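You operate a simulated robot arm through the tools that you are given. There is no shell and no other tool.

Carry out the task below with a simulated robot arm. There is one attempt and no reset: what you move stays moved.

Task
Stack the steel block marked "rivet" from the work table on top of the steel block marked "eyelet". Take the long beige case on the work table and put it away on the bench top beside the cardboard tray. Take the blue cloth roll on the work table and put it away on the middle shelf of the wooden rack. Take the grey corner guard from the work table and leave it on top of the blue square box. Take the grey binder and put it on the top of the brown plate. Fetch the beige roll and set it on the top of the blue bench. Put the white tape roll on the cream board. Put the red block from the front corner of the work table on the small green book. Any order will do. Set down upright: long beige case, red block.

Only the result counts: the job must be done as asked and must still hold three seconds after the hand-in. Knocking over, shifting, dropping, spilling or breaking anything else fails it. Flat cloth is picked up by pressing the open fingertips on it (5 to 10 N) and closing them slowly along it; thin cloth reads only 2 to 8 mm in the jaws.

Robot
A 6-joint arm with a fingered hand on a trunk, on a base that moves. Base frame: it is fixed to the floor where the robot stands at the start and does not move with it; the origin is under the middle of the robot, x ahead of it, y to its left, z up. Readings come in m, rad, newtons and seconds.
With the tool pointing down near the work surface it reaches from about 0.2 to 0.88 m from the robot's upright axis, wherever it stands. Its first joint turns from -2.897 to 2.897 rad. Places, roughly: beige roll (44x9x10 cm) [3.4, -7.9, 0.8]; bench top beside the cardboard tray [6, -6.5, 0.8]; blue cloth roll (40x6x7 cm) [-0.2, -1.7, 0.9]; blue square box (7x7x5 cm) [0.5, -1.9, 0.9]; corner guard [0.5, -2, 1]; cream board (22x16x1 cm) [5.7, -7.9, 0.8]; grey binder (6x17x22 cm) [3.4, -7.1, 0.9]; long beige case (18x5x9 cm) [-0.3, -2.1, 0.9]; middle shelf of the wooden rack (95x18 cm) [-2.32, -2.54, 0.72]; red block (8x5x6 cm) [1.3, -2.4, 0.9]; small green book (13x9x2 cm) [0.8, -2.2, 0.9]; steel block [-0.5, -1.75, 1]; top of the blue bench [1.7, -9.4, 0.8]; top of the brown plate [5.2, -8.3, 0.8]; white tape roll (7x7x4 cm) [5.5, -8.1, 0.8]. Payload 5 kg.
The TCP is the grasp point between the finger pads, 0.043 m short of the fingertips. In the tool frame z runs along the fingers and y along their closing line. The gripper opens to 0.144 m; its body begins 0.05 m behind the TCP. The gripper is a hand of 5 fingers: y runs from the thumb to the fingers, the wrist lies at [-0.021, -0.133, -0.233] in the tool frame, and closing takes about 1.5 s.
Orientation is told as [roll, pitch, yaw] about the base's x, y, z axes, in that order, counted from this pose: with the fingers straight down and the wrist toward the robot, the tool's x, y and z point along [0, 1, 0], [1, 0, 0] and [0, 0, -1] of the base frame.

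Tools
- The arm moves only by the tool send_rows. Its argument "deltas" is a list of rows, each a list of 7 numbers: the finger opening in m, from 0 to 0.144, then the shift along the tool's x, y, z in m, then the turn, a rotation vector about the tool's x, y, z in rad. In form: [[grip, tx, ty, tz, ax, ay, az], ...]. A call has 1 to 20 rows; each row is the pose to reach, as a shift and turn from the pose commanded when the call began, along the tool's axes at that moment. Each row takes 0.2 s and may step no farther than 0.05 m and 0.15 rad from the row before; otherwise, or with a gripper value out of range, the whole call is refused. A pose out of reach is approached as far as the arm can. The call stops where the force on the tool passes 40 N (or 10 N more than at its start, if that is more) or the arm is blocked; 0.2 s more then pass. Each finger travels about 0.072 m/s and halts on what it meets, pressing with about 26 N; the grip force reading is that of the motor and also rises with nothing between the fingers. The clock runs only during rows and for 0.2 s after the last one: add rows that repeat a pose to give the fingers time. It gives the time, the measured TCP pose, the force on the tool (base axes), the opening and the grip force at its end, in the units of the frame above (readings bear some noise), with the torque about the TCP (base axes, N m) and any sound that the robot's microphone picked up.
- Cameras (640 x 400 px; columns grow to the right, rows downward): "scene" is now at [0.0306, 0.1393, 1.4273]; the picture's right is [-0.18, -0.98, 0.00], its down [-0.44, 0.08, -0.89] and it looks along [0.88, -0.16, -0.45] (base axes); focal length 293 px, centre (320, 200). "wrist" rides on the gripper at [0.086, -0.109, -0.168] in the tool frame; the picture's right is [-0.80, 0.28, -0.53], its down [-0.54, -0.73, 0.42] and it looks along [-0.27, 0.63, 0.73] (tool axes); focal length 275 px, centre (320, 200). There is no depth. A picture from a camera that has moved, and an enlarged one, comes with that camera's place and axes in the base frame and with its lens.
- camera(camera): a new picture of that camera. The clock stands still meanwhile.
- lift_body(by): slides the trunk up (or, below 0, down) by that many m; the arm and the scene camera ride with it, the base frame stays. It gives what a move gives, with no picture.
- drive_base(legs): drives the robot by 1 to 6 legs, each [ahead, left, turn to the left] in m, m and rad, along the robot's own axes; the way and the turn of a leg run together, so that a leg with both is an arc; at most 1.5 m and 3.142 rad a leg. The arm and the cameras ride along, it lands a little off, and it stops where it bumps. It gives what a move gives.
- preshape(shape): the hand has 5 fingers and takes this shape, open, in about a second: jaw (thumb against the fingers, like two jaws); tri (thumb and two fingers); tip (a fingertip pinch); poke (one finger out to press); point (the index stretched); flat (the hand flat); cup (the hand cupped); fist (a fist). The gripper value then closes the fingers along that shape, each until it touches; the sizes above hold for jaw. It gives what a move gives, with no picture.
- head_to(pan, tilt): turns the head with the scene camera to pan (to the left, within 2.705 rad either way) and tilt (down, from -0.506 to 1.204), counted from straight ahead of the robot. It gives what a move gives.
- close_up(camera, box): a new picture of the part [left, top, right, bottom] of that camera's present view, enlarged. The clock stands still meanwhile.
- hand_in(): hands the job in; it is judged then, once.

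Nothing tells you exact positions but the pictures and the camera data. Unless the task says otherwise, let go and move clear before handing in.

The tools are called after "Call:" by a JSON object that holds its "name" and its "arguments". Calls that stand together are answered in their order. send_rows: Moves the arm, as the interface text tells. Its arguments: {"type":"object","properties":{"deltas":{"type":"array","items":{"type":"array","items":{"type":"number"}}}},"required":["deltas"]} The other tools are called the same way: lift_body (by) moves the trunk up or down; preshape (shape) gives the hand a shape; drive_base (legs) drives the base; head_to (pan, tilt) turns the head that bears the scene camera; camera (camera) takes a picture; close_up (camera, box) takes an enlarged picture of a part of a camera's view; hand_in () hands the job in.

At the start:

```text
time_s: 0.0
eef_pos: [0.5279, -0.1089, 1.1536]
tcp_rot: [0.0, 0.001, -0.001]
force: [-0.2, 0.3, 0.1]
wrist_torque: [0.01, 0.0, 0.0]
width: 0.1438
grip_force: 0.0
shape: jaw
trunk travel left (down, up): [-0.325, 0.265]
robot x, y, heading: [0.0004, 0.0007, 0.002]
head pan, tilt (commanded): [-0.18, 0.466]
```

scene: 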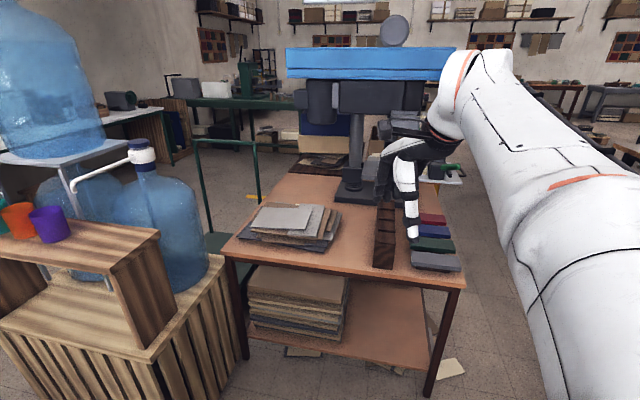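
wrist: 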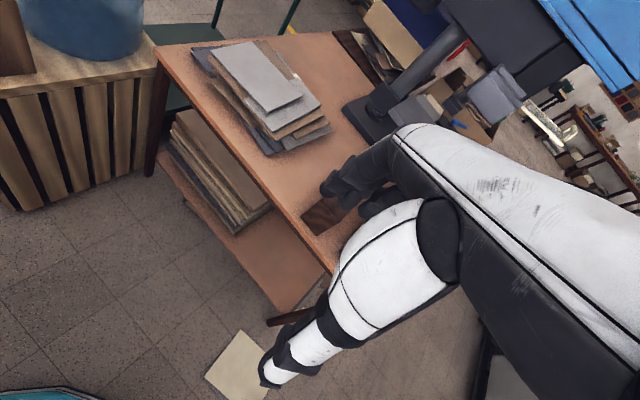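

I see a small table with cardboard and books straight ahead, with the arm stretched over it; the work table should be to my right at about y = -2. I'll turn the head to look at the surroundings before moving.

Call:
{"name": "head_to", "arguments": {"pan": -1.5, "tilt": 0.4}}

```text
time_s: 1.5
eef_pos: [0.5269, -0.109, 1.1543]
tcp_rot: [-0.001, 0.001, 0.0]
force: [-0.6, 0.3, -0.2]
wrist_torque: [-0.03, -0.02, -0.03]
width: 0.1436
grip_force: 0.0
shape: jaw
trunk travel left (down, up): [-0.325, 0.265]
robot x, y, heading: [0.001, -0.0003, -0.004]
head pan, tilt (commanded): [-1.499, 0.4]
```

The head now points to the right; I'll take a picture there.

Call:
{"name": "camera", "arguments": {"camera": "scene"}}

```text
taken
camera scene: at [-0.0529, 0.0633, 1.4334], right [-1.0, -0.07, 0.0], down [-0.03, 0.39, -0.92], along [0.07, -0.92, -0.39], focal length 293 px, centre (320, 200)
```

scene: 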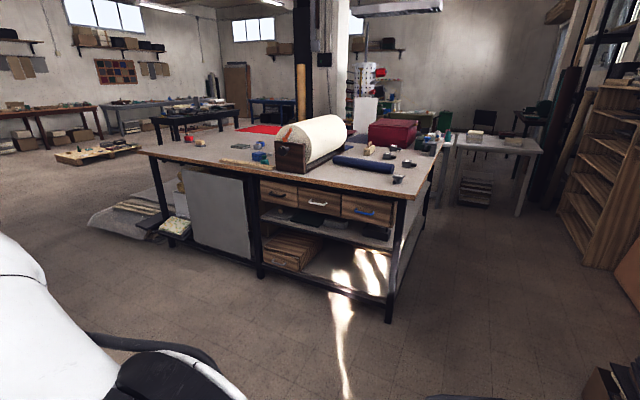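

The work table lies ahead in this view (toward -y). I'll enlarge it to identify the objects.

Call:
{"name": "close_up", "arguments": {"camera": "scene", "box": [140, 100, 300, 200]}}

Call:
{"name": "close_up", "arguments": {"camera": "scene", "box": [290, 100, 450, 200]}}

Call:
{"name": "close_up", "arguments": {"camera": "scene", "box": [0, 80, 160, 180]}}

Call:
{"name": "close_up", "arguments": {"camera": "scene", "box": [480, 40, 640, 280]}}

```text
4.00 times, centred on (220, 150) of scene
camera zoom: at [-0.0529, 0.0633, 1.4334], right [-1.0, -0.07, 0.0], down [-0.03, 0.39, -0.92], along [0.07, -0.92, -0.39], focal length 1173 px, centre (720, 400)
```

zoom: 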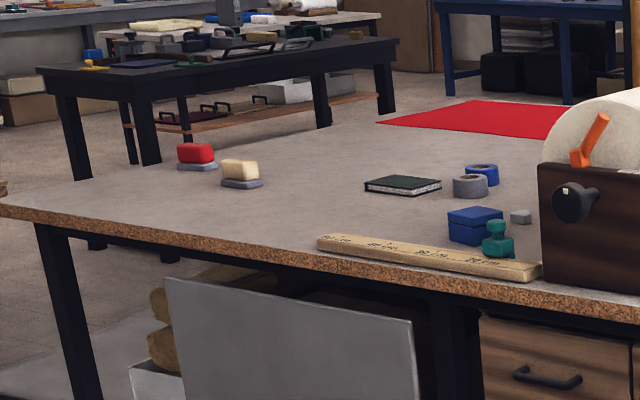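

```text
4.00 times, centred on (370, 150) of scene
camera zoom: at [-0.0529, 0.0633, 1.4334], right [-1.0, -0.07, 0.0], down [-0.03, 0.39, -0.92], along [0.07, -0.92, -0.39], focal length 1173 px, centre (120, 400)
```

zoom: 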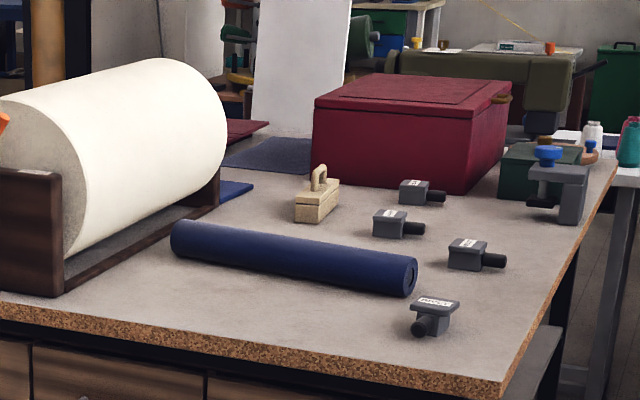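

```text
4.00 times, centred on (80, 130) of scene
camera zoom: at [-0.0529, 0.0633, 1.4334], right [-1.0, -0.07, 0.0], down [-0.03, 0.39, -0.92], along [0.07, -0.92, -0.39], focal length 1173 px, centre (1280, 480)
```

zoom: 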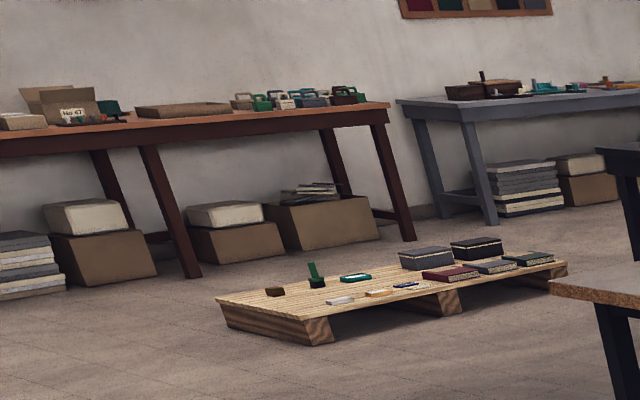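

```text
1.67 times, centred on (560, 160) of scene
camera zoom: at [-0.0529, 0.0633, 1.4334], right [-1.0, -0.07, 0.0], down [-0.03, 0.39, -0.92], along [0.07, -0.92, -0.39], focal length 489 px, centre (-80, 267)
```

zoom: 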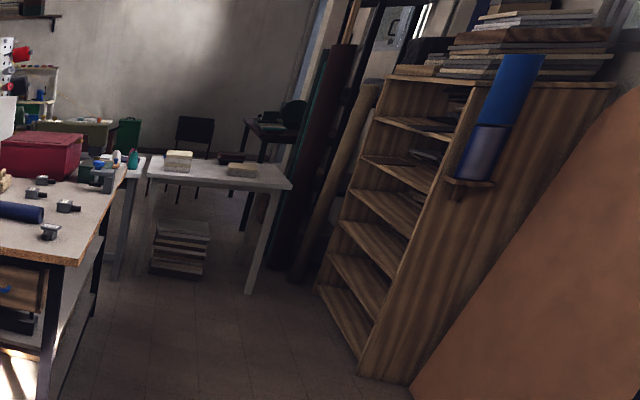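

The work table is rotated about -24° to my frame, its front-right corner near (-0.34, -1.32); the four marked steel blocks sit at the right end and the red block at the left. I'll look down at my own base to learn its footprint before driving.

Call:
{"name": "head_to", "arguments": {"pan": -1.5, "tilt": 1.2}}

Call:
{"name": "camera", "arguments": {"camera": "scene"}}

Call:
{"name": "head_to", "arguments": {"pan": 0.0, "tilt": 1.2}}

Call:
{"name": "camera", "arguments": {"camera": "scene"}}

Call:
{"name": "head_to", "arguments": {"pan": -2.6, "tilt": 0.9}}

Call:
{"name": "camera", "arguments": {"camera": "scene"}}

```text
time_s: 2.6
eef_pos: [0.5261, -0.1092, 1.1532]
tcp_rot: [0.001, 0.001, 0.0]
force: [-0.3, -0.3, 0.0]
wrist_torque: [-0.03, -0.01, 0.03]
width: 0.1435
grip_force: 0.1
shape: jaw
trunk travel left (down, up): [-0.325, 0.265]
robot x, y, heading: [-0.0057, -0.0021, 0.0]
head pan, tilt (commanded): [-1.499, 1.201]
```

```text
taken
camera scene: at [-0.0556, 0.0999, 1.3706], right [-1.0, -0.07, 0.0], down [-0.07, 0.93, -0.36], along [0.03, -0.36, -0.93], focal length 293 px, centre (320, 200)
```

scene: 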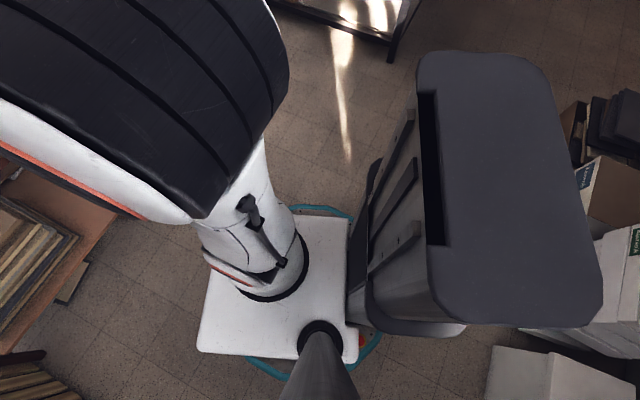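

```text
time_s: 4.2
eef_pos: [0.5278, -0.1088, 1.1544]
tcp_rot: [0.0, 0.0, -0.001]
force: [0.4, 0.3, -0.3]
wrist_torque: [0.01, -0.02, -0.02]
width: 0.1435
grip_force: 0.0
shape: jaw
trunk travel left (down, up): [-0.325, 0.265]
robot x, y, heading: [-0.0009, 0.0029, -0.0]
head pan, tilt (commanded): [0.0, 1.201]
```

```text
taken
camera scene: at [-0.0037, 0.1557, 1.3706], right [0.0, -1.0, 0.0], down [-0.93, 0.0, -0.36], along [0.36, 0.0, -0.93], focal length 293 px, centre (320, 200)
```

scene: 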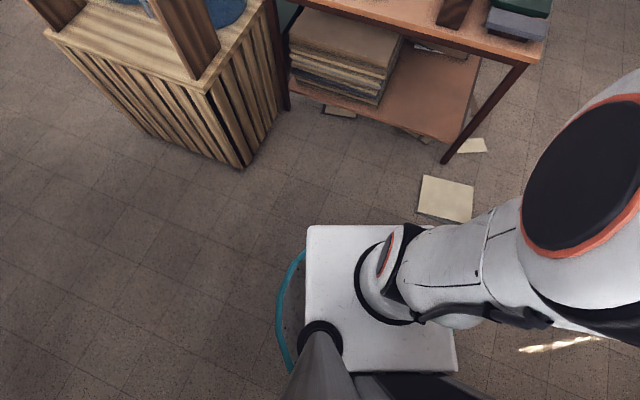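

```text
time_s: 6.5
eef_pos: [0.5269, -0.1087, 1.1545]
tcp_rot: [0.0, -0.002, 0.0]
force: [-0.9, -0.8, 0.6]
wrist_torque: [0.02, -0.01, 0.0]
width: 0.1436
grip_force: 0.1
shape: jaw
trunk travel left (down, up): [-0.325, 0.265]
robot x, y, heading: [-0.0006, -0.0004, 0.0]
head pan, tilt (commanded): [-2.601, 0.901]
```

```text
taken
camera scene: at [-0.1243, 0.1168, 1.3904], right [-0.52, 0.86, 0.0], down [0.67, 0.4, -0.62], along [-0.53, -0.32, -0.78], focal length 293 px, centre (320, 200)
```

scene: 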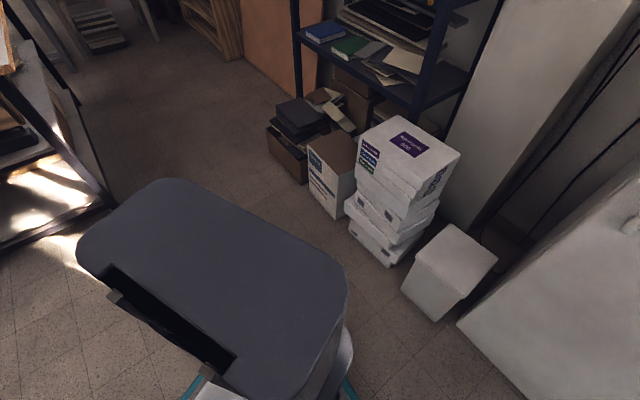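

My base is a disc of about 0.31 m radius with the trunk behind the arm; the aisle between the small table and the work table is about 1.2 m wide. I'll turn to face the work table squarely and check the view before going closer.

Call:
{"name": "drive_base", "arguments": {"legs": [[0, 0, -1.995]]}}

Call:
{"name": "head_to", "arguments": {"pan": 0.4, "tilt": 0.45}}

Call:
{"name": "camera", "arguments": {"camera": "scene"}}

```text
time_s: 11.6
eef_pos: [-0.3025, -0.4445, 1.1536]
tcp_rot: [0.002, 0.0, -1.962]
force: [0.2, 0.2, -0.4]
wrist_torque: [0.04, 0.03, -0.03]
width: 0.1437
grip_force: 0.1
shape: jaw
trunk travel left (down, up): [-0.325, 0.265]
robot x, y, heading: [0.0019, 0.0042, -1.959]
head pan, tilt (commanded): [-2.601, 0.901]
```

```text
time_s: 14.2
eef_pos: [-0.3028, -0.4448, 1.1537]
tcp_rot: [0.001, -0.002, -1.961]
force: [-0.1, 0.2, 0.2]
wrist_torque: [0.0, 0.0, -0.02]
width: 0.1435
grip_force: 0.2
shape: jaw
trunk travel left (down, up): [-0.325, 0.265]
robot x, y, heading: [0.0016, -0.0006, -1.963]
head pan, tilt (commanded): [0.4, 0.45]
```

```text
taken
camera scene: at [0.168, -0.096, 1.4287], right [-1.0, -0.01, 0.0], down [0.0, 0.44, -0.9], along [0.01, -0.9, -0.44], focal length 293 px, centre (320, 200)
```

scene: 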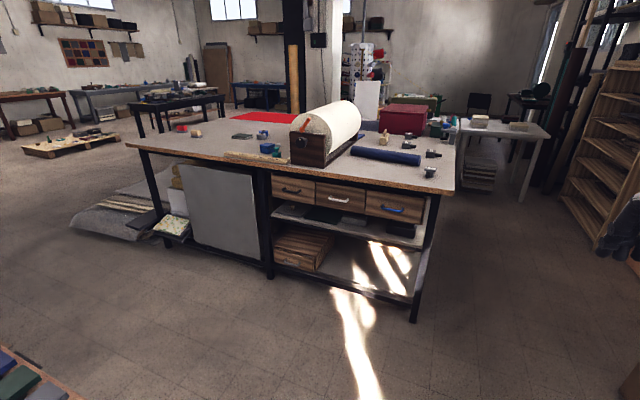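

The path is clear: aisle between the small table (behind me) and the work table. I'll go ahead 0.72 m, then slide left along the table front toward the red block and green book, keeping the hand off the table.

Call:
{"name": "drive_base", "arguments": {"legs": [[0.72, 0, 0], [0, 1.2, 0], [0, 0.64, 0.0]]}}

Call:
{"name": "head_to", "arguments": {"pan": 0.0, "tilt": 0.7}}

Call:
{"name": "camera", "arguments": {"camera": "scene"}}

```text
time_s: 27.1
eef_pos: [1.074, -1.8639, 1.1551]
tcp_rot: [-0.001, 0.0, -2.016]
force: [0.0, -0.3, 0.0]
wrist_torque: [-0.03, 0.0, 0.04]
width: 0.1436
grip_force: 0.1
shape: jaw
trunk travel left (down, up): [-0.325, 0.265]
robot x, y, heading: [1.398, -1.4363, -2.012]
head pan, tilt (commanded): [0.4, 0.45]
```

```text
time_s: 28.0
eef_pos: [1.0729, -1.8653, 1.1535]
tcp_rot: [0.001, 0.0, -2.015]
force: [-0.2, -0.6, 0.7]
wrist_torque: [-0.02, -0.01, 0.0]
width: 0.1436
grip_force: 0.0
shape: jaw
trunk travel left (down, up): [-0.325, 0.265]
robot x, y, heading: [1.3985, -1.438, -2.012]
head pan, tilt (commanded): [0.0, 0.7]
```

```text
taken
camera scene: at [1.5291, -1.5253, 1.4066], right [-0.9, 0.43, 0.0], down [0.28, 0.58, -0.77], along [-0.33, -0.69, -0.64], focal length 293 px, centre (320, 200)
```

scene: 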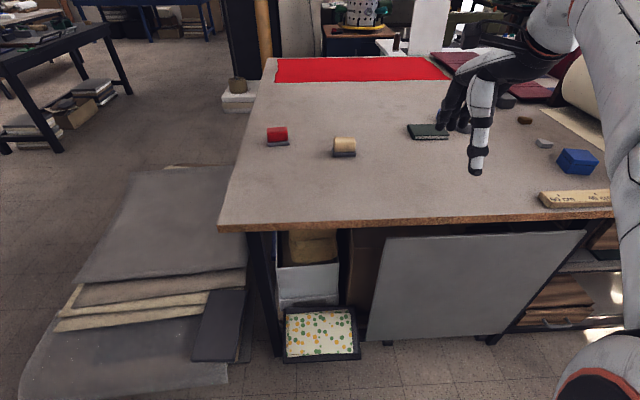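

I'm in front of the left half of the table, with the red block, cream block and green book ahead. I'll zoom in on them for details.

Call:
{"name": "close_up", "arguments": {"camera": "scene", "box": [240, 100, 400, 200]}}

Call:
{"name": "close_up", "arguments": {"camera": "scene", "box": [390, 90, 620, 220]}}

Call:
{"name": "camera", "arguments": {"camera": "wrist"}}

```text
4.00 times, centred on (320, 150) of scene
camera zoom: at [1.5291, -1.5253, 1.4066], right [-0.9, 0.43, 0.0], down [0.28, 0.58, -0.77], along [-0.33, -0.69, -0.64], focal length 1173 px, centre (320, 400)
```

zoom: 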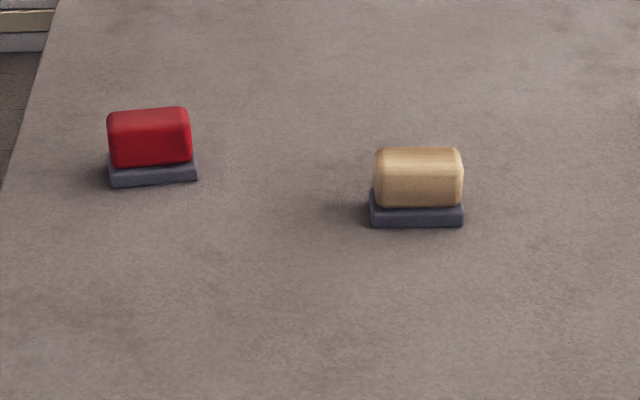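

```text
2.78 times, centred on (505, 155) of scene
camera zoom: at [1.5291, -1.5253, 1.4066], right [-0.9, 0.43, 0.0], down [0.28, 0.58, -0.77], along [-0.33, -0.69, -0.64], focal length 816 px, centre (-195, 325)
```

zoom: 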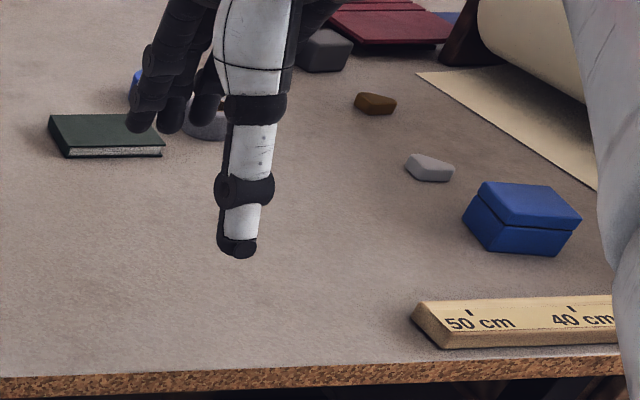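

```text
taken
camera wrist: at [1.1975, -1.8033, 1.3212], right [-0.84, 0.09, 0.53], down [-0.18, 0.89, -0.42], along [-0.51, -0.45, -0.73], focal length 275 px, centre (320, 200)
```

wrist: 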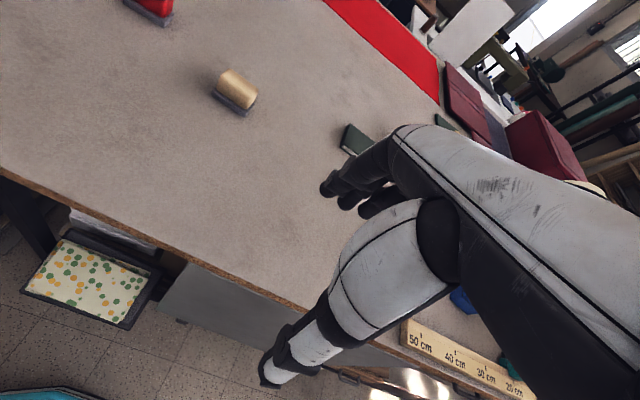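

The red block (grey foot, red top) is about 0.97 m away, too far; I'll go 0.17 m closer and square up, then recheck.

Call:
{"name": "drive_base", "arguments": {"legs": [[0.17, 0.0, 0.057]]}}

Call:
{"name": "head_to", "arguments": {"pan": 0.0, "tilt": 0.8}}

Call:
{"name": "camera", "arguments": {"camera": "scene"}}

Call:
{"name": "camera", "arguments": {"camera": "wrist"}}

```text
time_s: 29.5
eef_pos: [1.0307, -2.0359, 1.1546]
tcp_rot: [0.0, -0.002, -1.957]
force: [-0.2, -0.2, -0.3]
wrist_torque: [0.01, -0.01, -0.01]
width: 0.1436
grip_force: 0.1
shape: jaw
trunk travel left (down, up): [-0.325, 0.265]
robot x, y, heading: [1.3332, -1.5886, -1.957]
head pan, tilt (commanded): [0.0, 0.7]
```

```text
time_s: 30.1
eef_pos: [1.0306, -2.0339, 1.1535]
tcp_rot: [0.0, 0.0, -1.959]
force: [0.5, 0.0, 0.2]
wrist_torque: [-0.01, 0.02, 0.0]
width: 0.1433
grip_force: 0.0
shape: jaw
trunk travel left (down, up): [-0.325, 0.265]
robot x, y, heading: [1.3318, -1.5903, -1.953]
head pan, tilt (commanded): [0.0, 0.799]
```

```text
taken
camera scene: at [1.4682, -1.6663, 1.3983], right [-0.93, 0.38, 0.0], down [0.27, 0.66, -0.7], along [-0.26, -0.65, -0.72], focal length 293 px, centre (320, 200)
```

scene: 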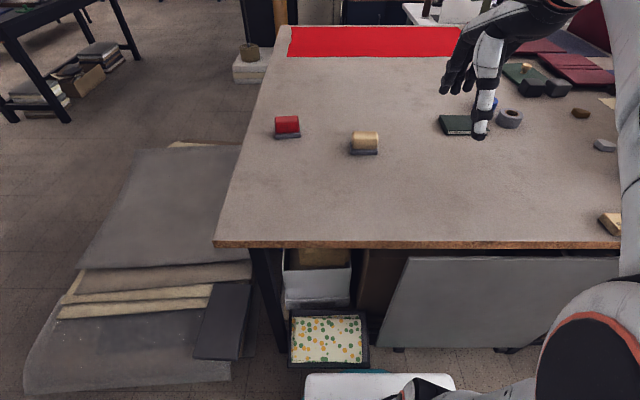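

```text
taken
camera wrist: at [1.1514, -1.9668, 1.321], right [-0.84, 0.04, 0.53], down [-0.23, 0.88, -0.42], along [-0.48, -0.48, -0.73], focal length 275 px, centre (320, 200)
```

wrist: 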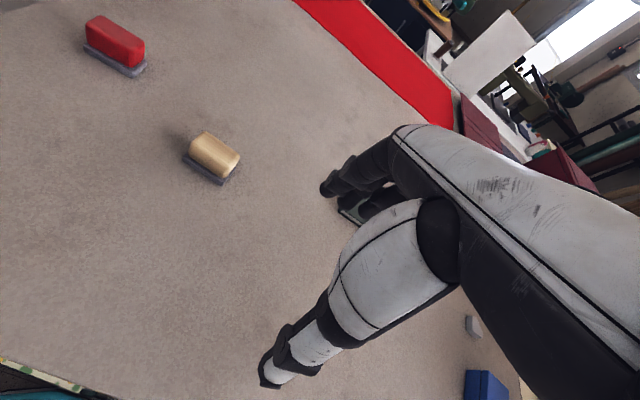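

Now I'll zoom on the red block and on the book from both cameras to measure them.

Call:
{"name": "close_up", "arguments": {"camera": "scene", "box": [256, 100, 336, 150]}}

Call:
{"name": "close_up", "arguments": {"camera": "wrist", "box": [70, 0, 166, 60]}}

Call:
{"name": "close_up", "arguments": {"camera": "scene", "box": [420, 80, 548, 160]}}

```text
8.00 times, centred on (296, 125) of scene
camera zoom: at [1.4682, -1.6663, 1.3983], right [-0.93, 0.38, 0.0], down [0.27, 0.66, -0.7], along [-0.26, -0.65, -0.72], focal length 2346 px, centre (512, 800)
```

zoom: 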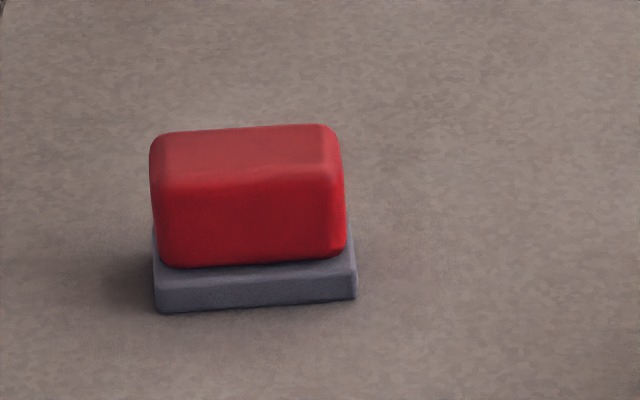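

```text
6.67 times, centred on (118, 30) of wrist
camera zoom: at [1.1514, -1.9668, 1.321], right [-0.84, 0.04, 0.53], down [-0.23, 0.88, -0.42], along [-0.48, -0.48, -0.73], focal length 1835 px, centre (1667, 1333)
```

zoom: 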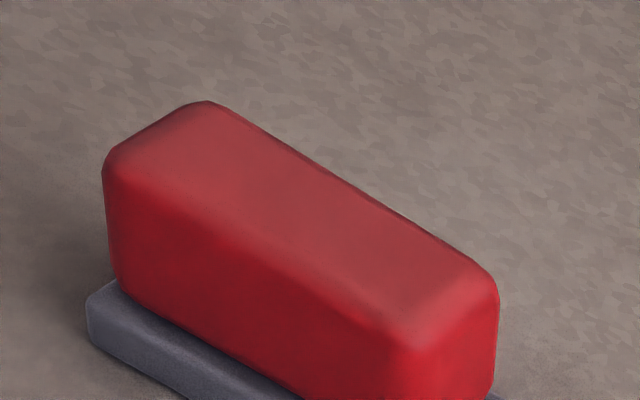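

```text
5.00 times, centred on (484, 120) of scene
camera zoom: at [1.4682, -1.6663, 1.3983], right [-0.93, 0.38, 0.0], down [0.27, 0.66, -0.7], along [-0.26, -0.65, -0.72], focal length 1466 px, centre (-500, 600)
```

zoom: 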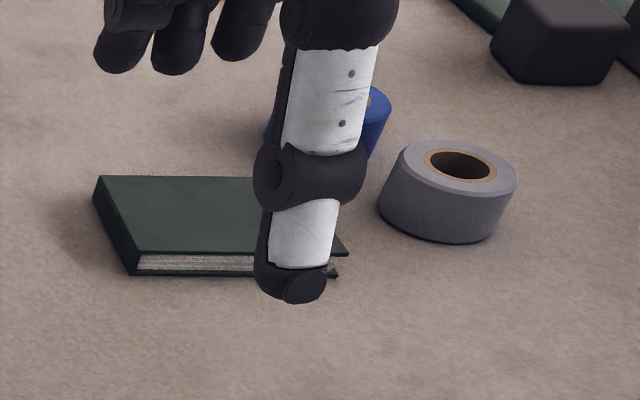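

The triangulated table top is at z ≈ 0.896 and the red block's foot is centred near (1.268, -2.421), turned about 8° from the table. I'll hover the open hand above it.

Call:
{"name": "send_rows", "arguments": {"deltas": [[0.144, 0.0365, 0.0268, 0.0094, 0, 0, -0.014], [0.144, 0.073, 0.0536, 0.0188, 0, 0, -0.028], [0.144, 0.1095, 0.0804, 0.0282, 0, 0, -0.042], [0.144, 0.146, 0.1072, 0.0376, 0, 0, -0.056], [0.144, 0.1825, 0.134, 0.047, 0, 0, -0.07], [0.144, 0.219, 0.1608, 0.0564, 0, 0, -0.084], [0.144, 0.2555, 0.1876, 0.0658, 0, 0, -0.098], [0.144, 0.292, 0.2144, 0.0752, 0, 0, -0.112], [0.144, 0.3285, 0.2412, 0.0846, 0, 0, -0.126], [0.144, 0.365, 0.268, 0.094, 0, 0, -0.14], [0.144, 0.365, 0.268, 0.094, 0, 0, -0.14]]}}

Call:
{"name": "camera", "arguments": {"camera": "scene"}}

Call:
{"name": "camera", "arguments": {"camera": "wrist"}}

```text
time_s: 32.5
eef_pos: [1.2683, -2.4211, 1.0612]
tcp_rot: [-0.001, 0.0, -1.818]
force: [0.6, 0.1, -0.2]
wrist_torque: [-0.01, 0.02, 0.01]
width: 0.1437
grip_force: 0.1
shape: jaw
trunk travel left (down, up): [-0.325, 0.265]
robot x, y, heading: [1.3315, -1.5846, -1.957]
head pan, tilt (commanded): [0.0, 0.799]
```

```text
taken
camera scene: at [1.4685, -1.6666, 1.3983], right [-0.93, 0.38, 0.0], down [0.27, 0.66, -0.7], along [-0.26, -0.65, -0.72], focal length 293 px, centre (320, 200)
```

scene: 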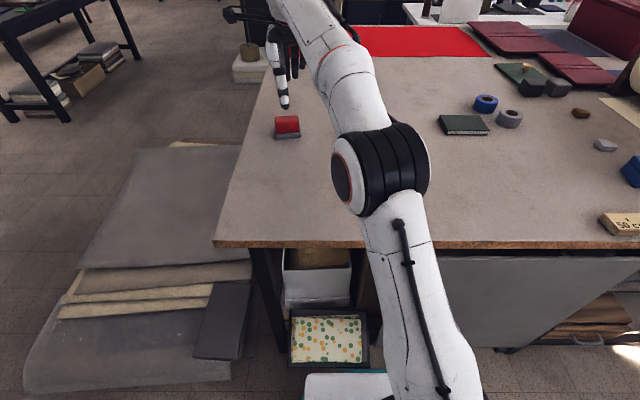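

```text
taken
camera wrist: at [1.378, -2.3379, 1.2295], right [-0.84, -0.08, 0.53], down [-0.35, 0.84, -0.42], along [-0.41, -0.54, -0.73], focal length 275 px, centre (320, 200)
```

wrist: 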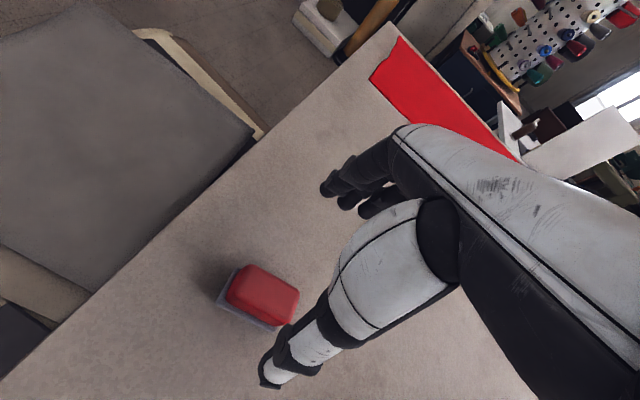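

The hand hovers above the block at the planned pose. I'll zoom the wrist view to check the sideways offset before descending.

Call:
{"name": "close_up", "arguments": {"camera": "wrist", "box": [190, 240, 350, 340]}}

Call:
{"name": "close_up", "arguments": {"camera": "scene", "box": [230, 40, 358, 160]}}

```text
4.00 times, centred on (270, 290) of wrist
camera zoom: at [1.378, -2.3379, 1.2295], right [-0.84, -0.08, 0.53], down [-0.35, 0.84, -0.42], along [-0.41, -0.54, -0.73], focal length 1101 px, centre (520, -160)
```

zoom: 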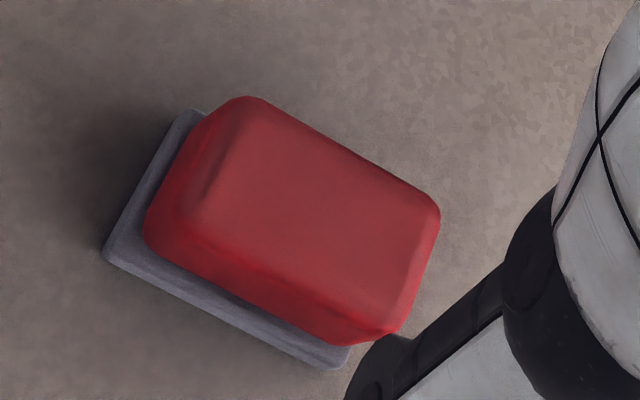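

```text
3.33 times, centred on (294, 100) of scene
camera zoom: at [1.4685, -1.6666, 1.3983], right [-0.93, 0.38, 0.0], down [0.27, 0.66, -0.7], along [-0.26, -0.65, -0.72], focal length 978 px, centre (407, 533)
```

zoom: 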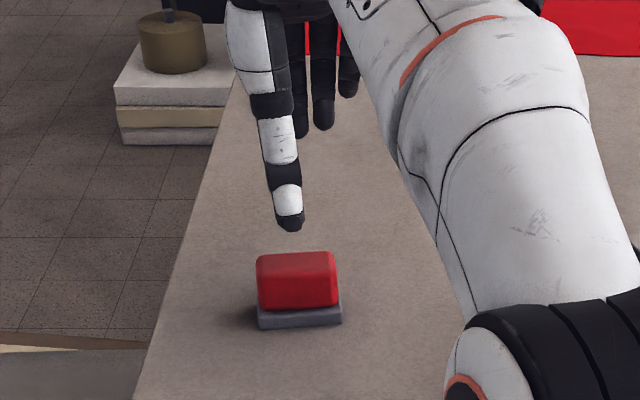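

The wrist view puts the foot's centre at about (1.265, -2.414), only ~8 mm off. I'll correct and descend to z ≈ 0.946, then close.

Call:
{"name": "send_rows", "arguments": {"deltas": [[0.144, -0.0046, -0.006, 0.03, 0, 0, 0], [0.144, -0.0046, -0.006, 0.06, 0, 0, 0], [0.144, -0.0046, -0.006, 0.085, 0, 0, 0], [0.144, -0.0046, -0.006, 0.105, 0, 0, 0], [0.144, -0.0046, -0.006, 0.114, 0, 0, 0], [0.144, -0.0046, -0.006, 0.114, 0, 0, 0]]}}

Call:
{"name": "camera", "arguments": {"camera": "wrist"}}

Call:
{"name": "close_up", "arguments": {"camera": "scene", "box": [230, 60, 358, 160]}}

```text
time_s: 33.9
eef_pos: [1.2643, -2.4137, 0.9472]
tcp_rot: [0.0, 0.001, -1.818]
force: [0.2, -0.6, -0.2]
wrist_torque: [-0.03, -0.02, 0.01]
width: 0.1438
grip_force: 0.1
shape: jaw
trunk travel left (down, up): [-0.325, 0.265]
robot x, y, heading: [1.3329, -1.5895, -1.962]
head pan, tilt (commanded): [0.0, 0.799]
```

```text
taken
camera wrist: at [1.3742, -2.3283, 1.1142], right [-0.84, -0.08, 0.53], down [-0.35, 0.84, -0.42], along [-0.41, -0.54, -0.73], focal length 275 px, centre (320, 200)
```

wrist: 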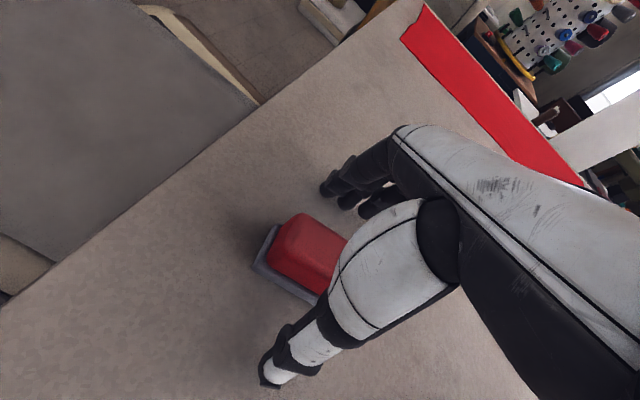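

```text
4.00 times, centred on (294, 110) of scene
camera zoom: at [1.4683, -1.6665, 1.3983], right [-0.93, 0.38, 0.0], down [0.27, 0.66, -0.7], along [-0.26, -0.65, -0.72], focal length 1173 px, centre (424, 560)
```

zoom: 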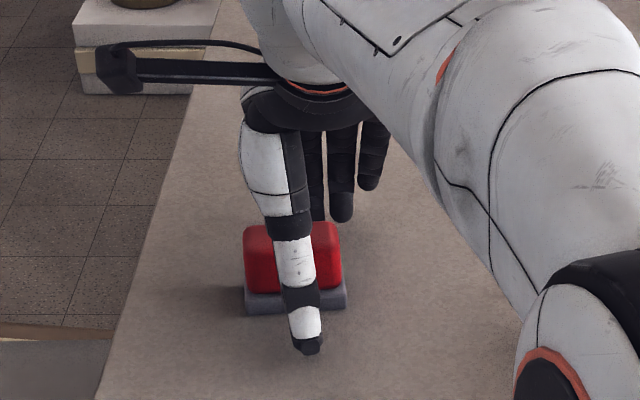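

The block sits between the thumb and the fingers. I'll close the hand.

Call:
{"name": "send_rows", "arguments": {"deltas": [[0.08, 0, 0, 0, 0, 0, 0], [0.06, 0, 0, 0, 0, 0, 0], [0.04, 0, 0, 0, 0, 0, 0], [0.02, 0, 0, 0, 0, 0, 0], [0.0, 0, 0, 0, 0, 0, 0], [0.0, 0, 0, 0, 0, 0, 0], [0.0, 0, 0, 0, 0, 0, 0], [0.0, 0, 0, 0, 0, 0, 0]]}}

Call:
{"name": "close_up", "arguments": {"camera": "scene", "box": [230, 60, 358, 160]}}

Call:
{"name": "camera", "arguments": {"camera": "wrist"}}

```text
time_s: 35.7
eef_pos: [1.2659, -2.4126, 0.9469]
tcp_rot: [0.001, 0.002, -1.818]
force: [0.2, 0.1, -0.6]
wrist_torque: [-0.02, 0.05, 0.01]
width: 0.039
grip_force: 26.2
shape: jaw
trunk travel left (down, up): [-0.325, 0.265]
robot x, y, heading: [1.3328, -1.586, -1.963]
head pan, tilt (commanded): [0.0, 0.799]
```

```text
4.00 times, centred on (294, 110) of scene
camera zoom: at [1.4683, -1.6663, 1.3983], right [-0.93, 0.38, 0.0], down [0.27, 0.66, -0.7], along [-0.26, -0.65, -0.72], focal length 1173 px, centre (424, 560)
```

zoom: 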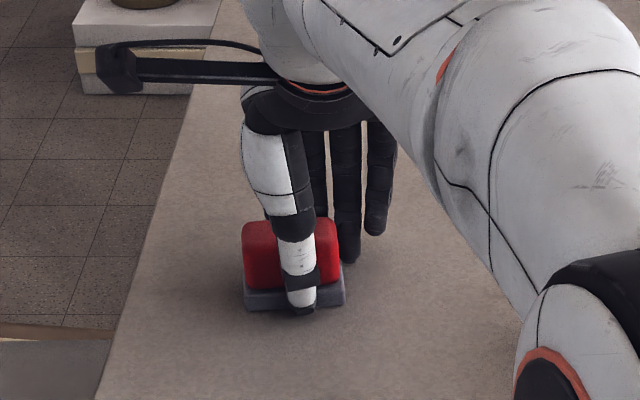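

```text
taken
camera wrist: at [1.3742, -2.3282, 1.1145], right [-0.84, -0.08, 0.53], down [-0.35, 0.84, -0.42], along [-0.41, -0.54, -0.73], focal length 275 px, centre (320, 200)
```

wrist: 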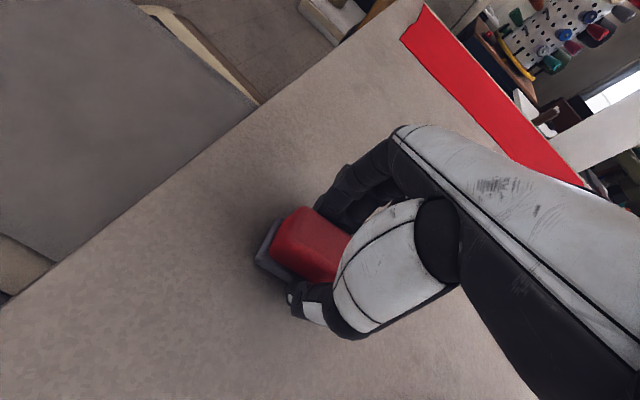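

The block is held (opening 39 mm, 26 N). I'll lift it 0.12 m and look at the green book, now unobstructed.

Call:
{"name": "send_rows", "arguments": {"deltas": [[0.0, 0, 0, -0.02, 0, 0, 0], [0.0, 0, 0, -0.05, 0, 0, 0], [0.0, 0, 0, -0.09, 0, 0, 0], [0.0, 0, 0, -0.12, 0, 0, 0], [0.0, 0, 0, -0.12, 0, 0, 0]]}}

Call:
{"name": "close_up", "arguments": {"camera": "scene", "box": [420, 80, 548, 160]}}

Call:
{"name": "close_up", "arguments": {"camera": "scene", "box": [230, 20, 358, 120]}}

Call:
{"name": "camera", "arguments": {"camera": "wrist"}}

```text
time_s: 36.9
eef_pos: [1.2664, -2.4119, 1.0671]
tcp_rot: [0.001, 0.002, -1.816]
force: [-1.0, 0.2, -1.5]
wrist_torque: [-0.05, 0.03, 0.0]
width: 0.0387
grip_force: 25.7
shape: jaw
trunk travel left (down, up): [-0.325, 0.265]
robot x, y, heading: [1.3285, -1.591, -1.96]
head pan, tilt (commanded): [0.0, 0.799]
```

```text
5.00 times, centred on (484, 120) of scene
camera zoom: at [1.4683, -1.6665, 1.3983], right [-0.93, 0.38, 0.0], down [0.27, 0.66, -0.7], along [-0.26, -0.65, -0.72], focal length 1466 px, centre (-500, 600)
```

zoom: 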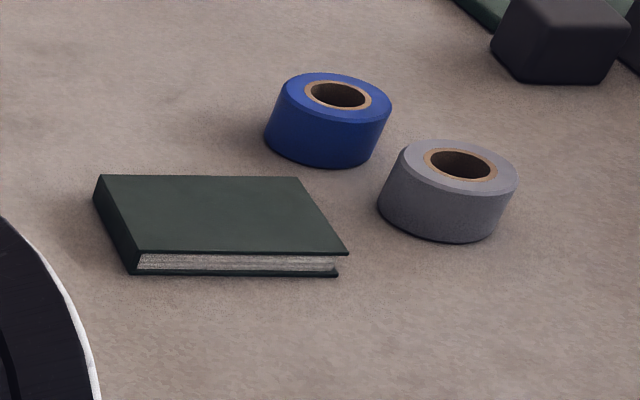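

```text
4.00 times, centred on (294, 70) of scene
camera zoom: at [1.4683, -1.6665, 1.3983], right [-0.93, 0.38, 0.0], down [0.27, 0.66, -0.7], along [-0.26, -0.65, -0.72], focal length 1173 px, centre (424, 720)
```

zoom: 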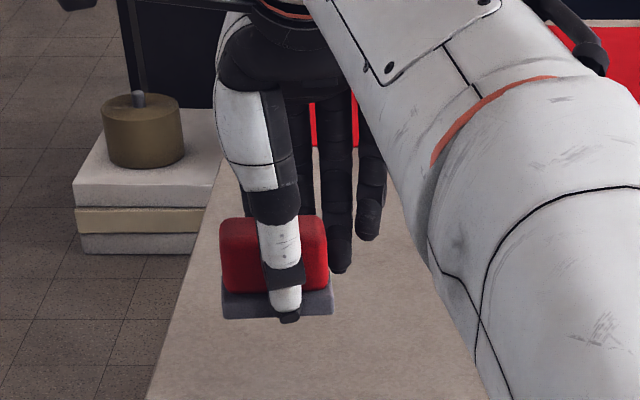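

```text
taken
camera wrist: at [1.376, -2.3284, 1.234], right [-0.84, -0.08, 0.53], down [-0.35, 0.84, -0.42], along [-0.41, -0.54, -0.73], focal length 275 px, centre (320, 200)
```

wrist: 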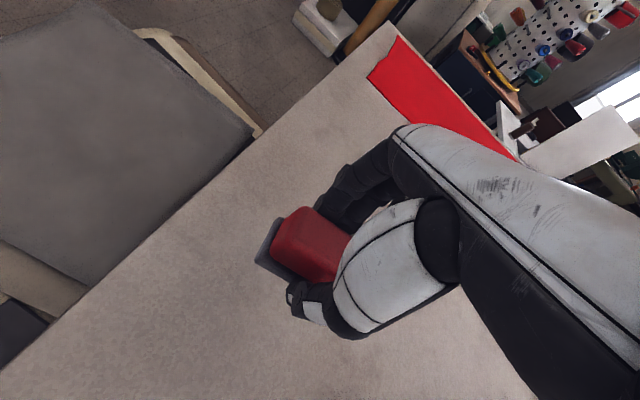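

The block hangs level in the hand; the book's top is centred near (0.752, -2.246), aligned with the table. It's at the limit of reach, so I'll shift the base 0.35 m right and 4 cm ahead.

Call:
{"name": "drive_base", "arguments": {"legs": [[0.04, -0.35, 0.0]]}}

Call:
{"name": "camera", "arguments": {"camera": "scene"}}

Call:
{"name": "camera", "arguments": {"camera": "wrist"}}

```text
time_s: 39.2
eef_pos: [0.9388, -2.3216, 1.0656]
tcp_rot: [0.0, -0.002, -1.816]
force: [-1.0, -0.4, -1.6]
wrist_torque: [-0.01, 0.0, 0.0]
width: 0.0388
grip_force: 26.4
shape: jaw
trunk travel left (down, up): [-0.325, 0.265]
robot x, y, heading: [1.0038, -1.4971, -1.96]
head pan, tilt (commanded): [0.0, 0.799]
```

```text
taken
camera scene: at [1.1401, -1.5761, 1.3983], right [-0.93, 0.38, 0.0], down [0.27, 0.66, -0.7], along [-0.26, -0.65, -0.72], focal length 293 px, centre (320, 200)
```

scene: 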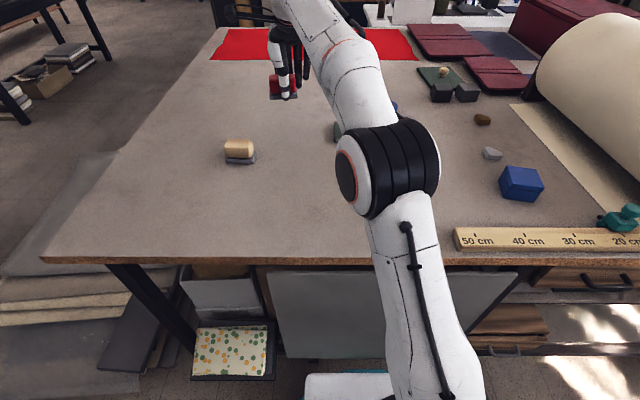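

```text
taken
camera wrist: at [1.0482, -2.2381, 1.2338], right [-0.84, -0.08, 0.53], down [-0.35, 0.84, -0.42], along [-0.41, -0.54, -0.73], focal length 275 px, centre (320, 200)
```

wrist: 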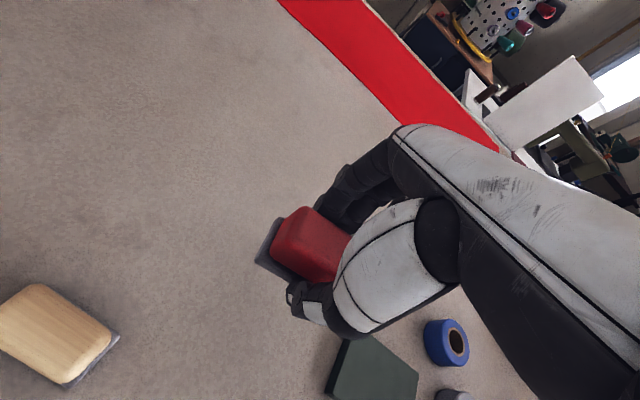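

The base is now at (1.00, -1.50) with the block still held. I'll move it over the book centre and align it with the book.

Call:
{"name": "send_rows", "arguments": {"deltas": [[0.0, -0.04, -0.0056, 0, 0, 0, 0.028], [0.0, -0.08, -0.0112, 0, 0, 0, 0.056], [0.0, -0.12, -0.0168, 0, 0, 0, 0.084], [0.0, -0.16, -0.0223, 0, 0, 0, 0.112], [0.0, -0.1998, -0.0279, 0, 0, 0, 0.14], [0.0, -0.1998, -0.0279, 0, 0, 0, 0.14]]}}

Call:
{"name": "camera", "arguments": {"camera": "wrist"}}

Call:
{"name": "camera", "arguments": {"camera": "scene"}}

```text
time_s: 40.6
eef_pos: [0.7534, -2.2459, 1.0681]
tcp_rot: [0.0, 0.002, -1.957]
force: [-0.2, 0.4, -1.6]
wrist_torque: [-0.02, -0.04, -0.02]
width: 0.0388
grip_force: 26.3
shape: jaw
trunk travel left (down, up): [-0.325, 0.265]
robot x, y, heading: [1.0025, -1.4964, -1.959]
head pan, tilt (commanded): [0.0, 0.799]
```

```text
taken
camera wrist: at [0.8743, -2.1781, 1.235], right [-0.84, 0.04, 0.53], down [-0.23, 0.88, -0.42], along [-0.48, -0.48, -0.73], focal length 275 px, centre (320, 200)
```

wrist: 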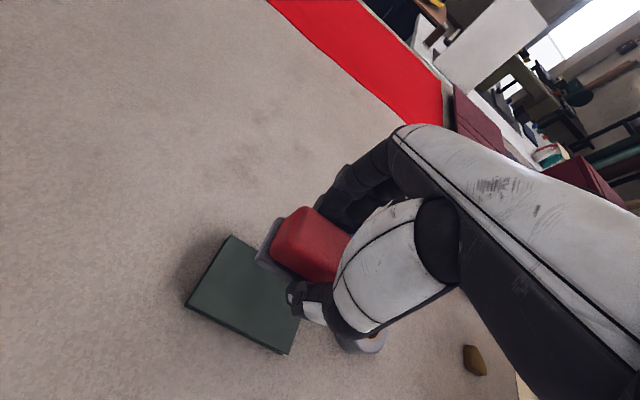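

```text
taken
camera scene: at [1.1398, -1.5759, 1.3983], right [-0.93, 0.38, 0.0], down [0.27, 0.66, -0.7], along [-0.26, -0.65, -0.72], focal length 293 px, centre (320, 200)
```

scene: 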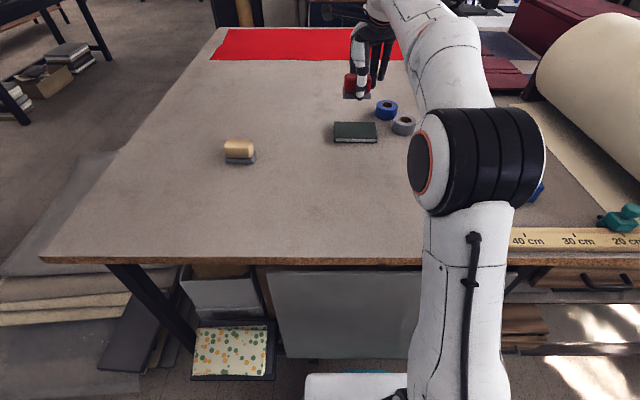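

The block hovers over the book. I'll zoom both views to refine the book's centre before lowering.

Call:
{"name": "close_up", "arguments": {"camera": "scene", "box": [310, 60, 438, 160]}}

Call:
{"name": "close_up", "arguments": {"camera": "wrist", "box": [170, 180, 394, 360]}}

```text
4.00 times, centred on (374, 110) of scene
camera zoom: at [1.1398, -1.5759, 1.3983], right [-0.93, 0.38, 0.0], down [0.27, 0.66, -0.7], along [-0.26, -0.65, -0.72], focal length 1173 px, centre (104, 560)
```

zoom: 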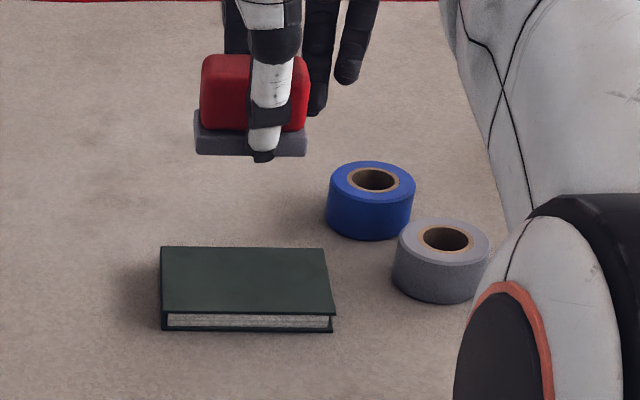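

```text
2.22 times, centred on (282, 270) of wrist
camera zoom: at [0.8743, -2.1781, 1.235], right [-0.84, 0.04, 0.53], down [-0.23, 0.88, -0.42], along [-0.48, -0.48, -0.73], focal length 612 px, centre (404, 44)
```

zoom: 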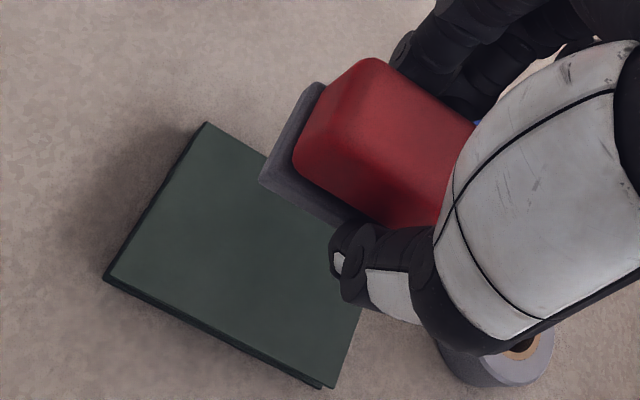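

Both cameras agree the book centre is (0.752, -2.244), so the block is right over it. I'll lower it to just above the cover, then creep down.

Call:
{"name": "send_rows", "arguments": {"deltas": [[0.0, 0, 0, 0.03, 0, 0, 0], [0.0, 0, 0, 0.06, 0, 0, 0], [0.0, 0, 0, 0.085, 0, 0, 0], [0.0, 0, 0, 0.096, 0, 0, 0], [0.0, 0, 0, 0.096, 0, 0, 0]]}}

Call:
{"name": "close_up", "arguments": {"camera": "scene", "box": [320, 85, 416, 145]}}

Call:
{"name": "send_rows", "arguments": {"deltas": [[0.0, 0, 0, 0.002, 0, 0, 0], [0.0, 0, 0, 0.004, 0, 0, 0], [0.0, 0, 0, 0.004, 0, 0, 0]]}}

```text
time_s: 41.8
eef_pos: [0.7511, -2.2455, 0.972]
tcp_rot: [0.001, 0.001, -1.957]
force: [0.6, 0.2, -1.6]
wrist_torque: [0.05, 0.01, 0.02]
width: 0.0387
grip_force: 26.2
shape: jaw
trunk travel left (down, up): [-0.325, 0.265]
robot x, y, heading: [1.0015, -1.4954, -1.952]
head pan, tilt (commanded): [0.0, 0.799]
```

```text
6.67 times, centred on (368, 115) of scene
camera zoom: at [1.14, -1.5761, 1.3983], right [-0.93, 0.38, 0.0], down [0.27, 0.66, -0.7], along [-0.26, -0.65, -0.72], focal length 1955 px, centre (0, 767)
```

zoom: 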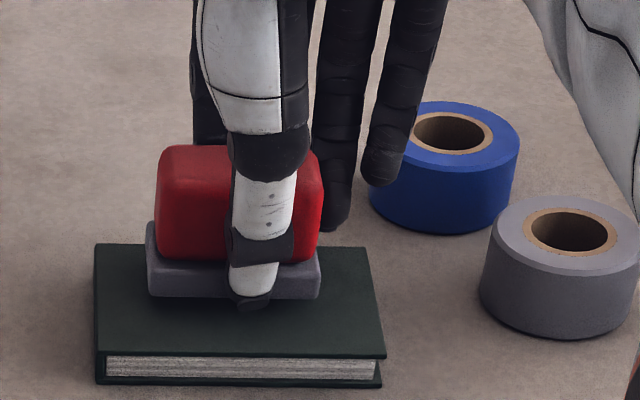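

```text
time_s: 42.6
eef_pos: [0.7514, -2.2465, 0.9658]
tcp_rot: [0.0, 0.001, -1.955]
force: [-0.5, -0.5, -1.9]
wrist_torque: [0.01, 0.05, 0.0]
width: 0.0387
grip_force: 26.8
shape: jaw
trunk travel left (down, up): [-0.325, 0.265]
robot x, y, heading: [1.008, -1.4976, -1.956]
head pan, tilt (commanded): [0.0, 0.799]
```

No contact yet; a finger hangs near the blue tape roll, so I'll open only a little when releasing. Creeping down in 1.5 mm steps.

Call:
{"name": "send_rows", "arguments": {"deltas": [[0.0, 0, 0, 0.0015, 0, 0, 0], [0.0, 0, 0, 0.003, 0, 0, 0], [0.0, 0, 0, 0.003, 0, 0, 0]]}}

```text
time_s: 43.4
eef_pos: [0.7507, -2.2479, 0.9645]
tcp_rot: [-0.001, -0.004, -1.956]
force: [-0.2, 0.5, 8.9]
wrist_torque: [0.04, 0.25, -0.02]
width: 0.0389
grip_force: 26.1
shape: jaw
trunk travel left (down, up): [-0.325, 0.265]
robot x, y, heading: [1.0026, -1.4988, -1.957]
head pan, tilt (commanded): [0.0, 0.799]
```

Contact felt (≈10 N). I'll open gently to 75 mm and lift straight up.

Call:
{"name": "send_rows", "arguments": {"deltas": [[0.045, 0, 0, 0, 0, 0, 0], [0.055, 0, 0, 0, 0, 0, 0], [0.065, 0, 0, 0, 0, 0, 0], [0.075, 0, 0, 0, 0, 0, 0], [0.075, 0, 0, 0, 0, 0, 0], [0.075, 0, 0, -0.02, 0, 0, 0], [0.075, 0, 0, -0.05, 0, 0, 0], [0.075, 0, 0, -0.09, 0, 0, 0], [0.075, 0, 0, -0.13, 0, 0, 0], [0.075, 0, 0, -0.16, 0, 0, 0], [0.144, 0, 0, -0.16, 0, 0, 0], [0.144, 0, 0, -0.16, 0, 0, 0]]}}

Call:
{"name": "camera", "arguments": {"camera": "scene"}}

Call:
{"name": "close_up", "arguments": {"camera": "scene", "box": [320, 85, 416, 145]}}

Call:
{"name": "camera", "arguments": {"camera": "wrist"}}

```text
time_s: 46.0
eef_pos: [0.75, -2.2471, 1.1233]
tcp_rot: [-0.001, 0.0, -1.956]
force: [-0.2, 0.1, -0.3]
wrist_torque: [0.0, 0.01, 0.0]
width: 0.1436
grip_force: 0.0
shape: jaw
trunk travel left (down, up): [-0.325, 0.265]
robot x, y, heading: [1.0023, -1.5019, -1.957]
head pan, tilt (commanded): [0.0, 0.799]
```

```text
taken
camera scene: at [1.1401, -1.5759, 1.3983], right [-0.93, 0.38, 0.0], down [0.27, 0.66, -0.7], along [-0.26, -0.65, -0.72], focal length 293 px, centre (320, 200)
```

scene: 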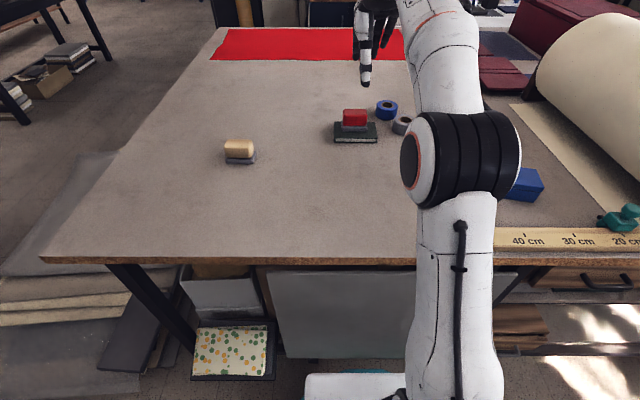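

```text
6.67 times, centred on (368, 115) of scene
camera zoom: at [1.1401, -1.5759, 1.3983], right [-0.93, 0.38, 0.0], down [0.27, 0.66, -0.7], along [-0.26, -0.65, -0.72], focal length 1955 px, centre (0, 767)
```

zoom: 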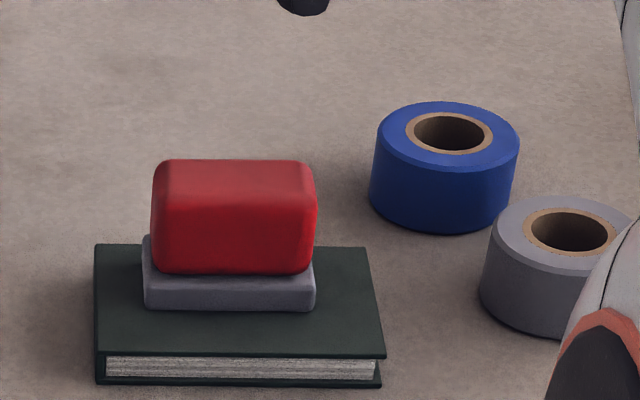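

```text
taken
camera wrist: at [0.8702, -2.1789, 1.2911], right [-0.84, 0.04, 0.53], down [-0.23, 0.88, -0.42], along [-0.48, -0.48, -0.73], focal length 275 px, centre (320, 200)
```

wrist: 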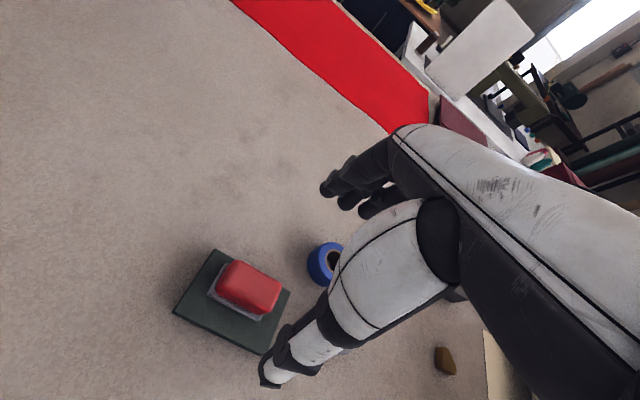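

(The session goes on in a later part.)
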